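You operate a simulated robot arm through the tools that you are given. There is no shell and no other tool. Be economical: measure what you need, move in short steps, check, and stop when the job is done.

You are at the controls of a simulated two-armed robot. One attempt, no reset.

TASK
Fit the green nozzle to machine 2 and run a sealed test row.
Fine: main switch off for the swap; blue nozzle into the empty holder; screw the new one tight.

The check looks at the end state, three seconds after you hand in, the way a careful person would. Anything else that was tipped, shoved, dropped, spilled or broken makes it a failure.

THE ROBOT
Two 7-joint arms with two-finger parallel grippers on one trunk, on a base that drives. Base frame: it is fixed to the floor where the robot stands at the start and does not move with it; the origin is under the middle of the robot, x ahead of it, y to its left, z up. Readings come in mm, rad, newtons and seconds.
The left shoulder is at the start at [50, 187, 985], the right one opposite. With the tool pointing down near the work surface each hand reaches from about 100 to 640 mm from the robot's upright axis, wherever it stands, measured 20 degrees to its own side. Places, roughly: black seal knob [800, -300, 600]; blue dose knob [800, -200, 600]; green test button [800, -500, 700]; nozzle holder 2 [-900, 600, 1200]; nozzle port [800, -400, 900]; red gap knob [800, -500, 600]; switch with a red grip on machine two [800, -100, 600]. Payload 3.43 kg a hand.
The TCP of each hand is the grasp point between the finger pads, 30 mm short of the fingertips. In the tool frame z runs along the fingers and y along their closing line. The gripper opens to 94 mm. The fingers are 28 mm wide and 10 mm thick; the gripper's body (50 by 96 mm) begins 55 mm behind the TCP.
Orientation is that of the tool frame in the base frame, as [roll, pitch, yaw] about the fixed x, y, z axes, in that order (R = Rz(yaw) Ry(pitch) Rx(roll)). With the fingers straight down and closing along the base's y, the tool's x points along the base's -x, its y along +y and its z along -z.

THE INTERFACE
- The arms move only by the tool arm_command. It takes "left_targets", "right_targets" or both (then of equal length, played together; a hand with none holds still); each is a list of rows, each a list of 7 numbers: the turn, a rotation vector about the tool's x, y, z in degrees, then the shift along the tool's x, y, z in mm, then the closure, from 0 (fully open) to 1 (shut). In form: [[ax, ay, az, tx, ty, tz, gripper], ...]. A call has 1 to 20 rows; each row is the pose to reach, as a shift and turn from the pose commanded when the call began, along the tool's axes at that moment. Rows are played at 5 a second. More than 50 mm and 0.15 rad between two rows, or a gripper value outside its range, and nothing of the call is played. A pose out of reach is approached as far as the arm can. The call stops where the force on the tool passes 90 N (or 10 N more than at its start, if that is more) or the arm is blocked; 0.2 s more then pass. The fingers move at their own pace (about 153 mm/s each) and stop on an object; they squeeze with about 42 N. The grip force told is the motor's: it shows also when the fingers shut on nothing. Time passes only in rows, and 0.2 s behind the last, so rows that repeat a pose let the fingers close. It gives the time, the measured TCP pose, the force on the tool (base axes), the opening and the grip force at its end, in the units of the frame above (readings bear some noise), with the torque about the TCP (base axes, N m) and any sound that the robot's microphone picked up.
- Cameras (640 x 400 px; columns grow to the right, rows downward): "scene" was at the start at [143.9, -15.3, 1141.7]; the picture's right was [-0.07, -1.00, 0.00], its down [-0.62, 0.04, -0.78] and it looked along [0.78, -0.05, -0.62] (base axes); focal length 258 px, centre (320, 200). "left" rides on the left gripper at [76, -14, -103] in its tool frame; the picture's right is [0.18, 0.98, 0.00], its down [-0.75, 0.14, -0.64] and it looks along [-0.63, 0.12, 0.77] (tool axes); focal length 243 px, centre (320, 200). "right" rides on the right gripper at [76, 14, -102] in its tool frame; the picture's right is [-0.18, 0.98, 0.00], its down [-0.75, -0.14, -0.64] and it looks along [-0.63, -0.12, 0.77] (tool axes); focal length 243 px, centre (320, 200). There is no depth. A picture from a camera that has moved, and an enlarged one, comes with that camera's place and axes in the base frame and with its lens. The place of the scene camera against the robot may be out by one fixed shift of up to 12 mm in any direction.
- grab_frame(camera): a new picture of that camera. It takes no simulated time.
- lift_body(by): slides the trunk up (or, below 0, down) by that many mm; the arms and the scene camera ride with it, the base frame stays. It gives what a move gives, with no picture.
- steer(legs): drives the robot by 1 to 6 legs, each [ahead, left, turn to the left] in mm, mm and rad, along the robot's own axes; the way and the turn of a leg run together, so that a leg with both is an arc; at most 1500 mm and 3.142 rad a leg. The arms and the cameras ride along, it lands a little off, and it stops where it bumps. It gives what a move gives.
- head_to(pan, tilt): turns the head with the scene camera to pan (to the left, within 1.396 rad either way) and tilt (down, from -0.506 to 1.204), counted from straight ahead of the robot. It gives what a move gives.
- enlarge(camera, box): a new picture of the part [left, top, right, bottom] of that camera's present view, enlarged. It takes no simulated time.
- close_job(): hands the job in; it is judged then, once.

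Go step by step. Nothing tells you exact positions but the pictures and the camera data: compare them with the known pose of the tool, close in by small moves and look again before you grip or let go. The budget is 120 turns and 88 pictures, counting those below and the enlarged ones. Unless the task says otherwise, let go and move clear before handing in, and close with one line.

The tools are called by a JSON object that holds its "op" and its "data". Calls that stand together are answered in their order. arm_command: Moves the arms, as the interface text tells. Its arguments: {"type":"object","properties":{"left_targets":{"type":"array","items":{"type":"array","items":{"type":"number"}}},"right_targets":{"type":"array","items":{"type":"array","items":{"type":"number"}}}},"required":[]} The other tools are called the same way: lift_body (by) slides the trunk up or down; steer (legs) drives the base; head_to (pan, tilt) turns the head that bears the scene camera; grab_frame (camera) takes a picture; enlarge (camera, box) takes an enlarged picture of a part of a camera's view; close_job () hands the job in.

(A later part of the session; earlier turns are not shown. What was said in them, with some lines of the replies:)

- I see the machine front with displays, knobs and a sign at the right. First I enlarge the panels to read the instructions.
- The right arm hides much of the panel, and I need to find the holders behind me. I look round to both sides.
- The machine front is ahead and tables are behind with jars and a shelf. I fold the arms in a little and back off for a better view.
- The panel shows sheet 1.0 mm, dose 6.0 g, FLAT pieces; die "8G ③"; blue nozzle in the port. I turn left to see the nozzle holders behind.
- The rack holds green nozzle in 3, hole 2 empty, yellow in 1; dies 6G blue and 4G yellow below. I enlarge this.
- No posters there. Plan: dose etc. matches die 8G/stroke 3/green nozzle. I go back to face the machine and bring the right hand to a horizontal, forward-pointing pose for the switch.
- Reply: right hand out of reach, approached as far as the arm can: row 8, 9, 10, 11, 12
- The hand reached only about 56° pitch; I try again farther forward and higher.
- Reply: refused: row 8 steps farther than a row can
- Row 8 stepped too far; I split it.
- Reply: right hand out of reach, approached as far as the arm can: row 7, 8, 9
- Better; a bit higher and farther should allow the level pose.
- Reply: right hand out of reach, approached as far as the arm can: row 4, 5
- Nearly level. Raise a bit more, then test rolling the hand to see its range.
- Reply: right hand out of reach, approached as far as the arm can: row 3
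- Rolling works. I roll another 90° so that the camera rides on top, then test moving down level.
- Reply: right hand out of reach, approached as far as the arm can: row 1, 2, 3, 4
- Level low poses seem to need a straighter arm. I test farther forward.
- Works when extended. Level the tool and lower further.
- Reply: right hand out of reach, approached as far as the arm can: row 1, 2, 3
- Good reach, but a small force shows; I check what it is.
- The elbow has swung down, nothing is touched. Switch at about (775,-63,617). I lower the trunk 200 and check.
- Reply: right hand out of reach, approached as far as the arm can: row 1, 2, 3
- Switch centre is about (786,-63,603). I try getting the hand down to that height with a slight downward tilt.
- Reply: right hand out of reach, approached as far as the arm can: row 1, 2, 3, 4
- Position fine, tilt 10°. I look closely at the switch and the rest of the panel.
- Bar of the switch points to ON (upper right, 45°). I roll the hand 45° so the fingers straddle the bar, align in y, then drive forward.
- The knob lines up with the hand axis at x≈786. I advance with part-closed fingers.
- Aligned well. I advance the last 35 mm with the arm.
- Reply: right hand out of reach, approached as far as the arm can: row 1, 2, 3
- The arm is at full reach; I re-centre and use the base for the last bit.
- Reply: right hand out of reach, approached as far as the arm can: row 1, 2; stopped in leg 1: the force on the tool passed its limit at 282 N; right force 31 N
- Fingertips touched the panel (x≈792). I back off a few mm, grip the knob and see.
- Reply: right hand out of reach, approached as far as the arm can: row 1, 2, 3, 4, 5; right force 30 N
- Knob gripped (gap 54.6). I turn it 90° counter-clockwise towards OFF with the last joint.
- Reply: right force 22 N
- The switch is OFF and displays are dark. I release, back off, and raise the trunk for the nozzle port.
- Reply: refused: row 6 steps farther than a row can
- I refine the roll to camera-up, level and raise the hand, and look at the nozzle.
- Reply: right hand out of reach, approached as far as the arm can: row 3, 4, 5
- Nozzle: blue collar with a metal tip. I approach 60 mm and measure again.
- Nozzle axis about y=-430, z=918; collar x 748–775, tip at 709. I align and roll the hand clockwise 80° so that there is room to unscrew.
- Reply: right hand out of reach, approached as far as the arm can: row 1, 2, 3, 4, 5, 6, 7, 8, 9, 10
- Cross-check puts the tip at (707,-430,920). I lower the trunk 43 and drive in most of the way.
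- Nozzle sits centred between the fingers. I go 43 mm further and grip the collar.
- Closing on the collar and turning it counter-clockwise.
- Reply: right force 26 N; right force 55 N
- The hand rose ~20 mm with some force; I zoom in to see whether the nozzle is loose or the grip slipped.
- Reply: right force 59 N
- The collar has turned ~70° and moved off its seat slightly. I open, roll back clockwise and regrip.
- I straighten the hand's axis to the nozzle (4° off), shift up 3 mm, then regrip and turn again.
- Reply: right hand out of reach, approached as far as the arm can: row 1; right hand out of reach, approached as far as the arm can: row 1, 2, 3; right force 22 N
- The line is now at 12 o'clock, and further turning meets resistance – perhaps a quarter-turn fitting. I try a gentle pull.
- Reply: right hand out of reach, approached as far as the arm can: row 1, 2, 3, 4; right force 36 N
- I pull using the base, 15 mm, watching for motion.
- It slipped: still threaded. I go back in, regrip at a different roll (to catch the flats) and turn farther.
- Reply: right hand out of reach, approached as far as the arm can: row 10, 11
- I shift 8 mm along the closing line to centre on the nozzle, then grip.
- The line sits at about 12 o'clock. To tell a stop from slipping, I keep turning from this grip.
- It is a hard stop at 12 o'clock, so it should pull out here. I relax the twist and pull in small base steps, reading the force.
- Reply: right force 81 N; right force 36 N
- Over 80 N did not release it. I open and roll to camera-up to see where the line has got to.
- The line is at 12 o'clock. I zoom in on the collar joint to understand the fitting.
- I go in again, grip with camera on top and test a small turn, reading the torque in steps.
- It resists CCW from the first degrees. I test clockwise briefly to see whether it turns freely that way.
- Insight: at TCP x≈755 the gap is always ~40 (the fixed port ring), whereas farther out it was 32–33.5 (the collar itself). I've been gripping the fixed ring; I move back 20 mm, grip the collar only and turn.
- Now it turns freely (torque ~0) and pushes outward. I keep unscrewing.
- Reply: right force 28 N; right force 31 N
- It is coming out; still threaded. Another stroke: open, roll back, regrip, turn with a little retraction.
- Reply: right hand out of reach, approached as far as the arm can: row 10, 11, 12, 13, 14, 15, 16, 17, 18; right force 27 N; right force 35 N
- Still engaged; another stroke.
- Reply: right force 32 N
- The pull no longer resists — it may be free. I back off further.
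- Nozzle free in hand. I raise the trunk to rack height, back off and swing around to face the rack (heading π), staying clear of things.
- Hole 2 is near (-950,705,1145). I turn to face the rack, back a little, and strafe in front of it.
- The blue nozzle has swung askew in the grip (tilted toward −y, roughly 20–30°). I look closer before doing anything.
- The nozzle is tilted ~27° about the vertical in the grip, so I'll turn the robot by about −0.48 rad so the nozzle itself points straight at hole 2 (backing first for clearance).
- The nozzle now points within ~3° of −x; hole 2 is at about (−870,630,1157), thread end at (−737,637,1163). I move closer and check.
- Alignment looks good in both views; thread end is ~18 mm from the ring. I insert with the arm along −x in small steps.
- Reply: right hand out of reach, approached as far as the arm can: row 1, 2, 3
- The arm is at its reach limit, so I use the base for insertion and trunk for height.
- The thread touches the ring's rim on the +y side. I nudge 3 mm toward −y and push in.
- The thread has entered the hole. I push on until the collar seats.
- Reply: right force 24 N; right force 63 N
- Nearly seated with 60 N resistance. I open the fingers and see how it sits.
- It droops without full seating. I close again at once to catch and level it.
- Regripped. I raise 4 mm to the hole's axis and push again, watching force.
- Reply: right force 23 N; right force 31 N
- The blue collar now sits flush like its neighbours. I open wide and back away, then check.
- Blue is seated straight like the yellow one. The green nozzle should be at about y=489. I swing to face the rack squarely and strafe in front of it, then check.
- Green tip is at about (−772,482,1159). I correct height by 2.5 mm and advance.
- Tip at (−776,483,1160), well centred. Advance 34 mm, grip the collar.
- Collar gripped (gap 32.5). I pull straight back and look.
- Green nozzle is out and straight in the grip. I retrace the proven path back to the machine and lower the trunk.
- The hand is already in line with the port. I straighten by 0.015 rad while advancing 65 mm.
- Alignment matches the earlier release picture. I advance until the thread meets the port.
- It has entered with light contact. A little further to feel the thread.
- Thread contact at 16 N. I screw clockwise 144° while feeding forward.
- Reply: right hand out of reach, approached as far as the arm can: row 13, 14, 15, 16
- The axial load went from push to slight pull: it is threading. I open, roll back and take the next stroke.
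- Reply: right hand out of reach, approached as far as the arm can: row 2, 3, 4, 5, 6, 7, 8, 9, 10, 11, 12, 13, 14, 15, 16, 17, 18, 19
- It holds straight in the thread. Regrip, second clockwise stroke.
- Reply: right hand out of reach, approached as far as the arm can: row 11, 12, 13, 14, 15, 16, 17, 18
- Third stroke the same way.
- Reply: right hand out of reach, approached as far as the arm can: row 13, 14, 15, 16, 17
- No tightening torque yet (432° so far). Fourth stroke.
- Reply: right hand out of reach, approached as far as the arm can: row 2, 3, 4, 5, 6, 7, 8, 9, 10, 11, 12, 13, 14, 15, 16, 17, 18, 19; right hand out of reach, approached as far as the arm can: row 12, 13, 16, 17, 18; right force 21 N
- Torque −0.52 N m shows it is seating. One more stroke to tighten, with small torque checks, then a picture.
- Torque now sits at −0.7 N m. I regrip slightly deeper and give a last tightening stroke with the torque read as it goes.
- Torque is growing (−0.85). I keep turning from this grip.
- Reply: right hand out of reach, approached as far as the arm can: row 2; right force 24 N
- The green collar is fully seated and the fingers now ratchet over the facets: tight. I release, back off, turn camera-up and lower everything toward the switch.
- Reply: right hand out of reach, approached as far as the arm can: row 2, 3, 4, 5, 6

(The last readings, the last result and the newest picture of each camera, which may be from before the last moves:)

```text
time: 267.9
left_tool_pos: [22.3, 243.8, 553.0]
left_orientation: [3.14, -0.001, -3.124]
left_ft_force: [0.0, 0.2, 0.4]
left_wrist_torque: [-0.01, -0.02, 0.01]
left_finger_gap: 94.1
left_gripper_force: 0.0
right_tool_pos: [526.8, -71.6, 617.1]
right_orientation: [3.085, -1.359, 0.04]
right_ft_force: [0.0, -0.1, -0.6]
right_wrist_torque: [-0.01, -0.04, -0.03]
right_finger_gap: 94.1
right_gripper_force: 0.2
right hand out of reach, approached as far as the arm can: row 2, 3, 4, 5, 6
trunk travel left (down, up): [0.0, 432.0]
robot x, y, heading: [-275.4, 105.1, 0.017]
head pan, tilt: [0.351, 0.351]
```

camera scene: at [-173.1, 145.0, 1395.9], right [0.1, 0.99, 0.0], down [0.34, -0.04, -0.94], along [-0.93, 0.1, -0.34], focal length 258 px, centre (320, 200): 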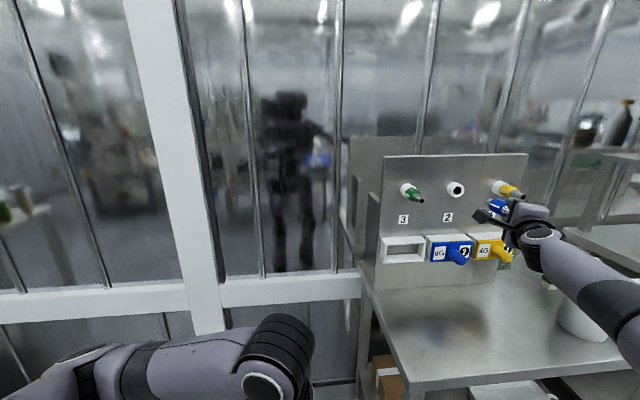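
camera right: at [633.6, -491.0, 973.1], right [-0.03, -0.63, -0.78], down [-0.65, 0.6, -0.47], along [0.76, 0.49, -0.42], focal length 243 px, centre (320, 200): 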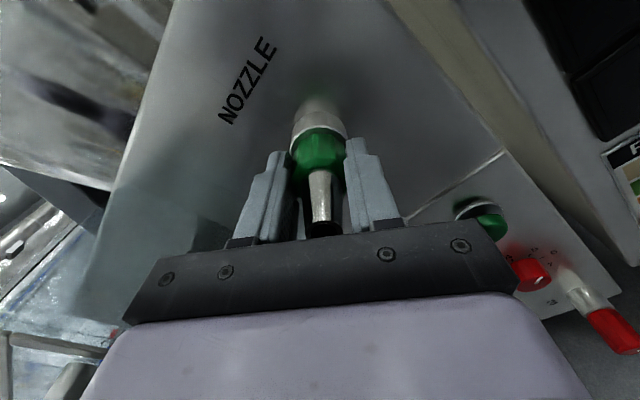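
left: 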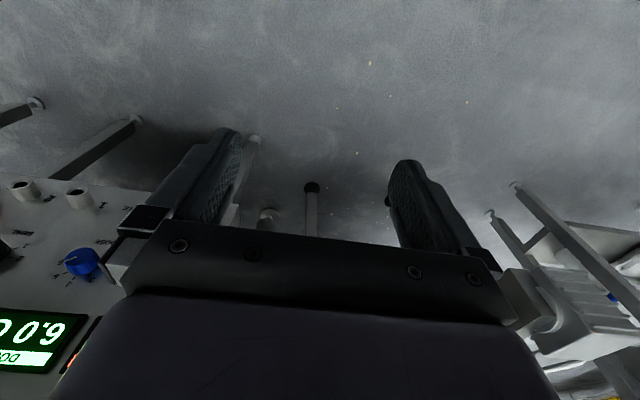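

Close: I lower 13 mm more and roll −45° to straddle the bar at OFF, then drive to the switch.

{"op": "arm_command", "data": {"right_targets": [[0, 0, 0, -8, 0, 0, 0.2], [0, 0, 0, -13, -3, 0, 0.2]]}}

{"op": "arm_command", "data": {"right_targets": [[0, 0, -8, 0, 0, 0, 0.2], [0, 0, -16, 0, 0, 0, 0.2], [0, 0, -24, 0, 0, 0, 0.2], [0, 0, -32, 0, 0, 0, 0.2], [0, 0, -40, 0, 0, 0, 0.2], [0, 0, -46, 0, 0, 0, 0.2]]}}

```text
time: 268.4
left_tool_pos: [23.1, 242.1, 553.4]
left_orientation: [3.14, 0.0, -3.124]
left_ft_force: [-0.1, 0.3, -1.3]
left_wrist_torque: [-0.02, 0.02, 0.02]
left_finger_gap: 93.9
left_gripper_force: 0.0
right_tool_pos: [525.6, -67.1, 605.8]
right_orientation: [3.084, -1.361, 0.041]
right_ft_force: [-0.2, 0.0, -0.8]
right_wrist_torque: [0.03, 0.01, -0.02]
right_finger_gap: 75.3
right_gripper_force: 0.0
trunk travel left (down, up): [0.0, 432.0]
robot x, y, heading: [-272.1, 101.5, 0.013]
head pan, tilt: [0.351, 0.351]
```

```text
time: 269.9
left_tool_pos: [22.3, 243.3, 552.8]
left_orientation: [3.14, -0.001, -3.124]
left_ft_force: [0.1, -0.3, 0.7]
left_wrist_torque: [0.02, -0.03, 0.0]
left_finger_gap: 94.2
left_gripper_force: 0.2
right_tool_pos: [525.4, -67.4, 605.2]
right_orientation: [1.854, -0.733, 1.359]
right_ft_force: [0.2, -0.2, 0.4]
right_wrist_torque: [0.0, 0.02, -0.01]
right_finger_gap: 75.2
right_gripper_force: 0.0
trunk travel left (down, up): [0.0, 432.0]
robot x, y, heading: [-277.6, 104.7, 0.02]
head pan, tilt: [0.351, 0.351]
```

Drive in.

{"op": "steer", "data": {"legs": [[205, 0, 0]]}}

{"op": "grab_frame", "data": {"camera": "right"}}

```text
time: 271.5
left_tool_pos: [227.7, 246.3, 553.4]
left_orientation: [3.141, 0.001, -3.127]
left_ft_force: [-0.4, 0.1, 0.2]
left_wrist_torque: [0.05, -0.03, 0.01]
left_finger_gap: 93.9
left_gripper_force: 0.0
right_tool_pos: [727.3, -65.1, 604.9]
right_orientation: [1.855, -0.737, 1.356]
right_ft_force: [0.4, -0.2, 0.2]
right_wrist_torque: [-0.02, -0.02, 0.03]
right_finger_gap: 75.3
right_gripper_force: 0.3
trunk travel left (down, up): [0.0, 432.0]
robot x, y, heading: [-74.7, 108.7, 0.02]
head pan, tilt: [0.351, 0.351]
```

```text
7 pictures are left
camera right: at [641.1, -18.5, 687.3], right [0.11, -0.81, 0.58], down [-0.77, -0.44, -0.47], along [0.63, -0.39, -0.67], focal length 243 px, centre (320, 200)
```

right: 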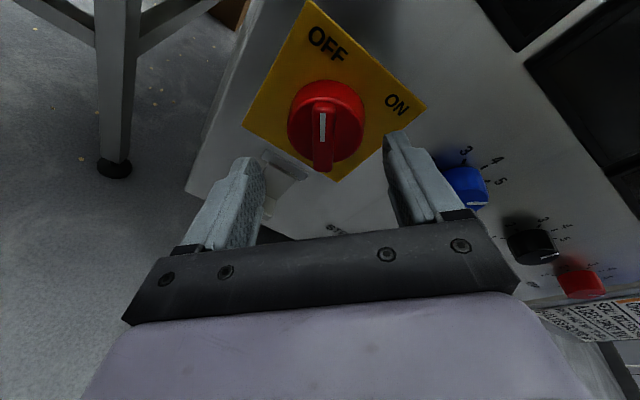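

Aligned with the bar. Advance 29 mm, grip, and turn clockwise to ON.

{"op": "steer", "data": {"legs": [[29, 0, 0]]}}

{"op": "arm_command", "data": {"right_targets": [[0, 0, 0, 0, 0, 0, 0.5], [0, 0, 0, 0, 0, 0, 1], [0, 0, 0, 0, 0, 0, 1], [0, 0, 0, 0, 0, 0, 1]]}}

{"op": "arm_command", "data": {"right_targets": [[0, 0, 8, 0, 0, 0, 1], [0, 0, 16, 0, 0, 0, 1], [0, 0, 24, 0, 0, 0, 1], [0, 0, 32, 0, 0, 0, 1], [0, 0, 40, 0, 0, 0, 1], [0, 0, 48, 0, 0, 0, 1], [0, 0, 56, 0, 0, 0, 1], [0, 0, 64, 0, 0, 0, 1], [0, 0, 72, 0, 0, 0, 1], [0, 0, 80, 0, 0, 0, 1], [0, 0, 88, 0, 0, 0, 1], [0, 0, 96, 0, 0, 0, 1]]}}

{"op": "grab_frame", "data": {"camera": "right"}}

```text
time: 272.3
left_tool_pos: [256.5, 246.2, 552.1]
left_orientation: [3.141, 0.0, -3.126]
left_ft_force: [0.6, -0.6, 0.4]
left_wrist_torque: [-0.02, 0.01, 0.01]
left_finger_gap: 94.0
left_gripper_force: 0.1
right_tool_pos: [756.2, -65.3, 605.9]
right_orientation: [1.856, -0.734, 1.357]
right_ft_force: [-0.8, -1.0, 0.2]
right_wrist_torque: [-0.01, 0.01, -0.01]
right_finger_gap: 75.2
right_gripper_force: 0.0
trunk travel left (down, up): [0.0, 432.0]
robot x, y, heading: [-43.3, 110.5, 0.017]
head pan, tilt: [0.351, 0.351]
```

```text
time: 273.3
left_tool_pos: [256.0, 246.8, 553.6]
left_orientation: [3.14, 0.001, -3.125]
left_ft_force: [-0.9, -0.1, -0.5]
left_wrist_torque: [0.03, -0.03, 0.02]
left_finger_gap: 94.0
left_gripper_force: 0.0
right_tool_pos: [756.6, -65.4, 606.3]
right_orientation: [1.853, -0.736, 1.356]
right_ft_force: [5.5, -1.7, 2.4]
right_wrist_torque: [0.02, -0.63, -0.55]
right_finger_gap: 52.3
right_gripper_force: 45.0
trunk travel left (down, up): [0.0, 432.0]
robot x, y, heading: [-43.0, 111.0, 0.016]
head pan, tilt: [0.351, 0.351]
```

```text
time: 275.9
left_tool_pos: [253.9, 247.3, 553.4]
left_orientation: [3.141, 0.001, -3.126]
left_ft_force: [0.1, 0.1, 0.2]
left_wrist_torque: [0.03, -0.03, 0.0]
left_finger_gap: 93.9
left_gripper_force: 0.1
right_tool_pos: [757.2, -62.9, 608.3]
right_orientation: [-1.842, -0.691, -1.409]
right_ft_force: [-11.0, 10.7, 6.7]
right_wrist_torque: [-0.83, -0.29, 1.02]
right_finger_gap: 53.2
right_gripper_force: 44.8
trunk travel left (down, up): [0.0, 432.0]
robot x, y, heading: [-44.7, 111.5, 0.014]
head pan, tilt: [0.351, 0.351]
```

```text
6 pictures are left
camera right: at [662.6, -127.9, 665.7], right [-0.19, -0.5, -0.85], down [-0.7, 0.68, -0.24], along [0.69, 0.54, -0.47], focal length 243 px, centre (320, 200)
```

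right: 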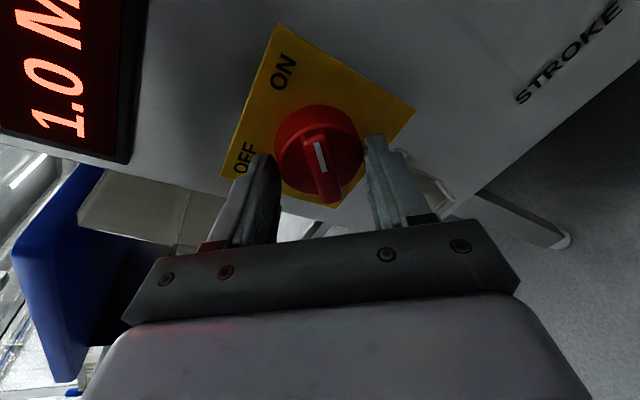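

The switch is ON and the displays are lit. I release, back off, move across to the dose knob and read the displays.

{"op": "arm_command", "data": {"right_targets": [[0, 0, 0, 0, 0, 0, 0.2], [0, 0, 0, 0, 0, 0, 0.2]]}}

{"op": "steer", "data": {"legs": [[-210, 0, 0], [0, -125, 0]]}}

{"op": "head_to", "data": {"pan": -0.25, "tilt": 0.32}}

{"op": "enlarge", "data": {"camera": "scene", "box": [220, 130, 420, 270]}}

```text
time: 276.5
left_tool_pos: [256.6, 247.0, 554.8]
left_orientation: [3.139, -0.001, -3.125]
left_ft_force: [-0.9, 0.6, 0.1]
left_wrist_torque: [0.01, 0.04, -0.01]
left_finger_gap: 94.2
left_gripper_force: 0.0
right_tool_pos: [758.6, -67.2, 605.3]
right_orientation: [-1.844, -0.688, -1.417]
right_ft_force: [0.7, -0.7, -0.4]
right_wrist_torque: [0.01, -0.04, -0.04]
right_finger_gap: 75.1
right_gripper_force: 0.2
trunk travel left (down, up): [0.0, 432.0]
robot x, y, heading: [-42.9, 109.8, 0.018]
head pan, tilt: [0.351, 0.351]
```

```text
time: 279.5
left_tool_pos: [45.5, 120.9, 553.7]
left_orientation: [3.139, -0.001, -3.123]
left_ft_force: [0.1, 0.3, -0.3]
left_wrist_torque: [0.01, -0.02, 0.02]
left_finger_gap: 94.2
left_gripper_force: 0.1
right_tool_pos: [548.6, -188.9, 605.1]
right_orientation: [-1.846, -0.69, -1.41]
right_ft_force: [0.4, -1.0, 0.0]
right_wrist_torque: [0.0, 0.01, -0.01]
right_finger_gap: 75.2
right_gripper_force: 0.0
trunk travel left (down, up): [0.0, 432.0]
robot x, y, heading: [-251.7, -15.7, 0.016]
head pan, tilt: [0.351, 0.351]
```

```text
time: 280.5
left_tool_pos: [46.4, 121.3, 553.1]
left_orientation: [3.138, 0.0, -3.123]
left_ft_force: [-0.4, 0.1, 0.1]
left_wrist_torque: [-0.02, -0.03, -0.04]
left_finger_gap: 93.9
left_gripper_force: 0.0
right_tool_pos: [549.2, -188.6, 606.8]
right_orientation: [-1.844, -0.693, -1.41]
right_ft_force: [-0.4, -0.1, 0.6]
right_wrist_torque: [-0.02, -0.01, -0.02]
right_finger_gap: 75.2
right_gripper_force: 0.0
trunk travel left (down, up): [0.0, 432.0]
robot x, y, heading: [-252.2, -18.8, 0.019]
head pan, tilt: [-0.25, 0.319]
```

```text
2.86 times, centred on (320, 200) of scene
camera zoom: at [-103.8, -46.4, 973.8], right [-0.23, -0.97, 0.0], down [-0.31, 0.07, -0.95], along [0.92, -0.22, -0.31], focal length 736 px, centre (320, 200)
```

zoom: 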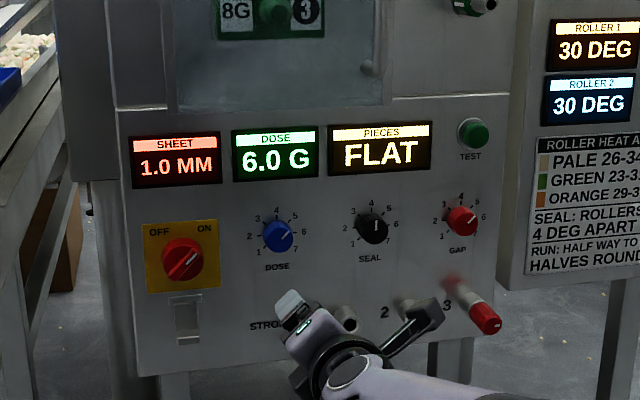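

DOSE still shows 6.0 and FLAT from the last row; stroke pin is at 3 and die 8G/3. I run a test with the green nozzle first to see the reading: fingers closed, to the TEST button at about (790,−457,751).

{"op": "lift_body", "data": {"by": 150}}

{"op": "arm_command", "data": {"right_targets": [[0, 0, 0, 0, 0, 0, 1], [0, 0, 0, 0, 0, 0, 1], [0, 0, 0, 0, 0, 0, 1]]}}

{"op": "steer", "data": {"legs": [[0, -271, 0], [165, 0, 0]]}}

{"op": "grab_frame", "data": {"camera": "right"}}

```text
time: 282.2
left_tool_pos: [45.6, 120.6, 703.4]
left_orientation: [-3.141, -0.002, -3.121]
left_ft_force: [-0.4, -0.5, 0.0]
left_wrist_torque: [0.04, 0.0, -0.02]
left_finger_gap: 94.1
left_gripper_force: 0.1
right_tool_pos: [549.4, -189.6, 755.6]
right_orientation: [-1.847, -0.691, -1.41]
right_ft_force: [0.0, -0.3, -0.1]
right_wrist_torque: [0.03, 0.0, 0.01]
right_finger_gap: 75.3
right_gripper_force: 0.0
trunk travel left (down, up): [-150.0, 282.0]
robot x, y, heading: [-254.5, -15.3, 0.019]
head pan, tilt: [-0.25, 0.319]
```

```text
time: 283.0
left_tool_pos: [45.2, 119.7, 703.3]
left_orientation: [3.141, 0.0, -3.122]
left_ft_force: [0.1, 0.4, 0.6]
left_wrist_torque: [-0.01, 0.04, 0.01]
left_finger_gap: 94.0
left_gripper_force: 0.1
right_tool_pos: [548.8, -188.9, 755.3]
right_orientation: [-1.844, -0.69, -1.412]
right_ft_force: [0.0, -0.2, 0.1]
right_wrist_torque: [0.02, 0.02, -0.02]
right_finger_gap: 0.1
right_gripper_force: 32.8
trunk travel left (down, up): [-150.0, 282.0]
robot x, y, heading: [-251.3, -20.1, 0.023]
head pan, tilt: [-0.25, 0.319]
```

```text
time: 287.1
left_tool_pos: [218.2, -147.6, 703.4]
left_orientation: [3.14, 0.001, -3.122]
left_ft_force: [1.3, -0.2, -0.8]
left_wrist_torque: [-0.02, 0.0, -0.02]
left_finger_gap: 93.9
left_gripper_force: 0.0
right_tool_pos: [718.3, -459.0, 755.7]
right_orientation: [-1.845, -0.692, -1.41]
right_ft_force: [-0.4, -0.2, 1.0]
right_wrist_torque: [-0.02, 0.03, 0.03]
right_finger_gap: 0.1
right_gripper_force: 32.9
trunk travel left (down, up): [-150.0, 282.0]
robot x, y, heading: [-78.4, -284.2, 0.021]
head pan, tilt: [-0.25, 0.319]
```

```text
4 pictures are left
camera right: at [626.0, -523.9, 814.3], right [-0.19, -0.5, -0.85], down [-0.7, 0.68, -0.24], along [0.69, 0.54, -0.47], focal length 243 px, centre (320, 200)
```

right: 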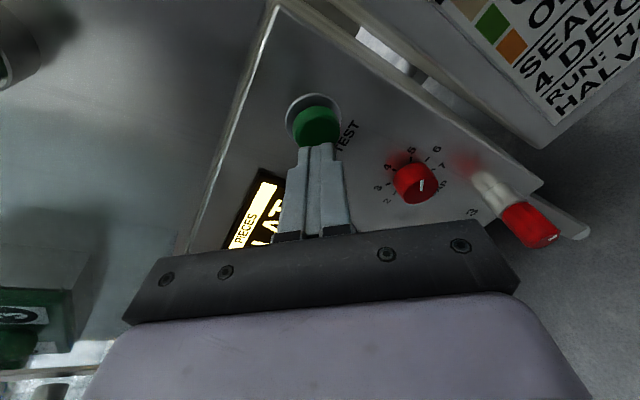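

The fingertip is in line with the button. I press with small base steps.

{"op": "steer", "data": {"legs": [[18, -4, 0]]}}

{"op": "steer", "data": {"legs": [[6, 0, 0]]}}

{"op": "steer", "data": {"legs": [[5, 0, 0]]}}

```text
time: 287.9
left_tool_pos: [235.9, -152.4, 703.5]
left_orientation: [3.139, 0.001, -3.123]
left_ft_force: [-0.5, 0.0, 0.2]
left_wrist_torque: [0.01, -0.03, 0.03]
left_finger_gap: 94.0
left_gripper_force: 0.1
right_tool_pos: [738.1, -463.9, 755.3]
right_orientation: [-1.844, -0.692, -1.412]
right_ft_force: [0.3, 0.0, 0.2]
right_wrist_torque: [-0.01, 0.01, 0.03]
right_finger_gap: 0.0
right_gripper_force: 33.0
trunk travel left (down, up): [-150.0, 282.0]
robot x, y, heading: [-64.9, -290.8, 0.021]
head pan, tilt: [-0.25, 0.319]
```

```text
time: 288.6
left_tool_pos: [241.1, -150.7, 703.6]
left_orientation: [3.14, 0.0, -3.121]
left_ft_force: [0.3, 0.0, -0.8]
left_wrist_torque: [0.01, 0.02, 0.0]
left_finger_gap: 94.0
left_gripper_force: 0.0
right_tool_pos: [744.4, -462.5, 756.4]
right_orientation: [-1.842, -0.691, -1.411]
right_ft_force: [-0.3, -0.2, 0.0]
right_wrist_torque: [-0.02, 0.01, 0.0]
right_finger_gap: 0.1
right_gripper_force: 33.7
trunk travel left (down, up): [-150.0, 282.0]
robot x, y, heading: [-58.3, -292.4, 0.014]
head pan, tilt: [-0.25, 0.319]
```

```text
time: 289.3
left_tool_pos: [246.8, -152.6, 703.3]
left_orientation: [3.141, -0.001, -3.121]
left_ft_force: [0.0, -0.3, -0.8]
left_wrist_torque: [0.01, 0.0, 0.01]
left_finger_gap: 93.9
left_gripper_force: 0.1
right_tool_pos: [748.6, -462.2, 756.5]
right_orientation: [-1.842, -0.692, -1.412]
right_ft_force: [-2.4, -0.2, 0.9]
right_wrist_torque: [0.01, 0.01, 0.0]
right_finger_gap: 0.0
right_gripper_force: 32.9
trunk travel left (down, up): [-150.0, 282.0]
robot x, y, heading: [-49.4, -287.8, 0.016]
head pan, tilt: [-0.25, 0.319]
heard: click
```

A click: TEST was pressed. I back off and read the displays.

{"op": "steer", "data": {"legs": [[-120, 0, 0]]}}

{"op": "head_to", "data": {"pan": 0.1, "tilt": 0.5}}

{"op": "arm_command", "data": {"right_targets": [[0, 0, 0, 0, 0, 0, 1], [0, 0, 0, 0, 0, 0, 1], [0, 0, 0, 0, 0, 0, 1], [0, 0, 0, 0, 0, 0, 1], [0, 0, 0, 0, 0, 0, 1], [0, 0, 0, 0, 0, 0, 1], [0, 0, 0, 0, 0, 0, 1], [0, 0, 0, 0, 0, 0, 1], [0, 0, 0, 0, 0, 0, 1], [0, 0, 0, 0, 0, 0, 1]]}}

{"op": "enlarge", "data": {"camera": "scene", "box": [220, 110, 430, 260]}}

```text
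time: 290.5
left_tool_pos: [128.1, -153.6, 703.8]
left_orientation: [3.14, 0.0, -3.12]
left_ft_force: [-0.1, 0.9, -0.1]
left_wrist_torque: [0.03, -0.01, 0.02]
left_finger_gap: 94.0
left_gripper_force: 0.0
right_tool_pos: [631.9, -463.6, 755.8]
right_orientation: [-1.844, -0.692, -1.408]
right_ft_force: [0.8, 0.4, -0.1]
right_wrist_torque: [0.01, 0.01, -0.02]
right_finger_gap: 0.0
right_gripper_force: 33.0
trunk travel left (down, up): [-150.0, 282.0]
robot x, y, heading: [-167.2, -292.8, 0.021]
head pan, tilt: [-0.25, 0.319]
```

```text
time: 291.4
left_tool_pos: [128.6, -153.4, 704.0]
left_orientation: [3.139, 0.0, -3.12]
left_ft_force: [0.4, -0.5, 0.2]
left_wrist_torque: [0.0, 0.02, -0.01]
left_finger_gap: 94.2
left_gripper_force: 0.0
right_tool_pos: [631.5, -463.2, 756.6]
right_orientation: [-1.843, -0.692, -1.41]
right_ft_force: [0.0, 0.3, 0.1]
right_wrist_torque: [0.0, 0.01, 0.02]
right_finger_gap: 0.2
right_gripper_force: 32.9
trunk travel left (down, up): [-150.0, 282.0]
robot x, y, heading: [-168.8, -293.4, 0.018]
head pan, tilt: [0.099, 0.499]
```

```text
time: 293.6
left_tool_pos: [128.0, -153.4, 704.1]
left_orientation: [3.141, 0.002, -3.122]
left_ft_force: [-0.5, 0.8, -0.7]
left_wrist_torque: [0.0, -0.04, -0.01]
left_finger_gap: 93.8
left_gripper_force: 0.1
right_tool_pos: [631.1, -463.7, 756.9]
right_orientation: [-1.843, -0.691, -1.41]
right_ft_force: [0.4, -0.3, 0.1]
right_wrist_torque: [0.0, 0.0, 0.02]
right_finger_gap: 0.1
right_gripper_force: 32.8
trunk travel left (down, up): [-150.0, 282.0]
robot x, y, heading: [-173.5, -291.1, 0.02]
head pan, tilt: [0.099, 0.499]
```

```text
2.67 times, centred on (325, 185) of scene
camera zoom: at [-22.0, -289.2, 1107.2], right [0.12, -0.99, 0.0], down [-0.48, -0.06, -0.88], along [0.87, 0.1, -0.48], focal length 687 px, centre (307, 240)
```

zoom: 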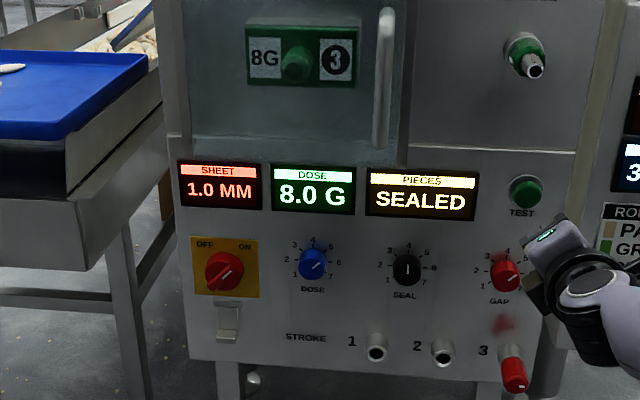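

The displays now read DOSE 8.0 G and PIECES SEALED. The green nozzle is in the port, blue is in holder 2, and the hand is empty and clear.

{"op": "close_job", "data": {}}

```text
The job is handed in.
```

The green nozzle is screwed tight into machine 2's port and the blue one is in holder 2. The test row ran with the main switch back on and read 8.0 G, SEALED.
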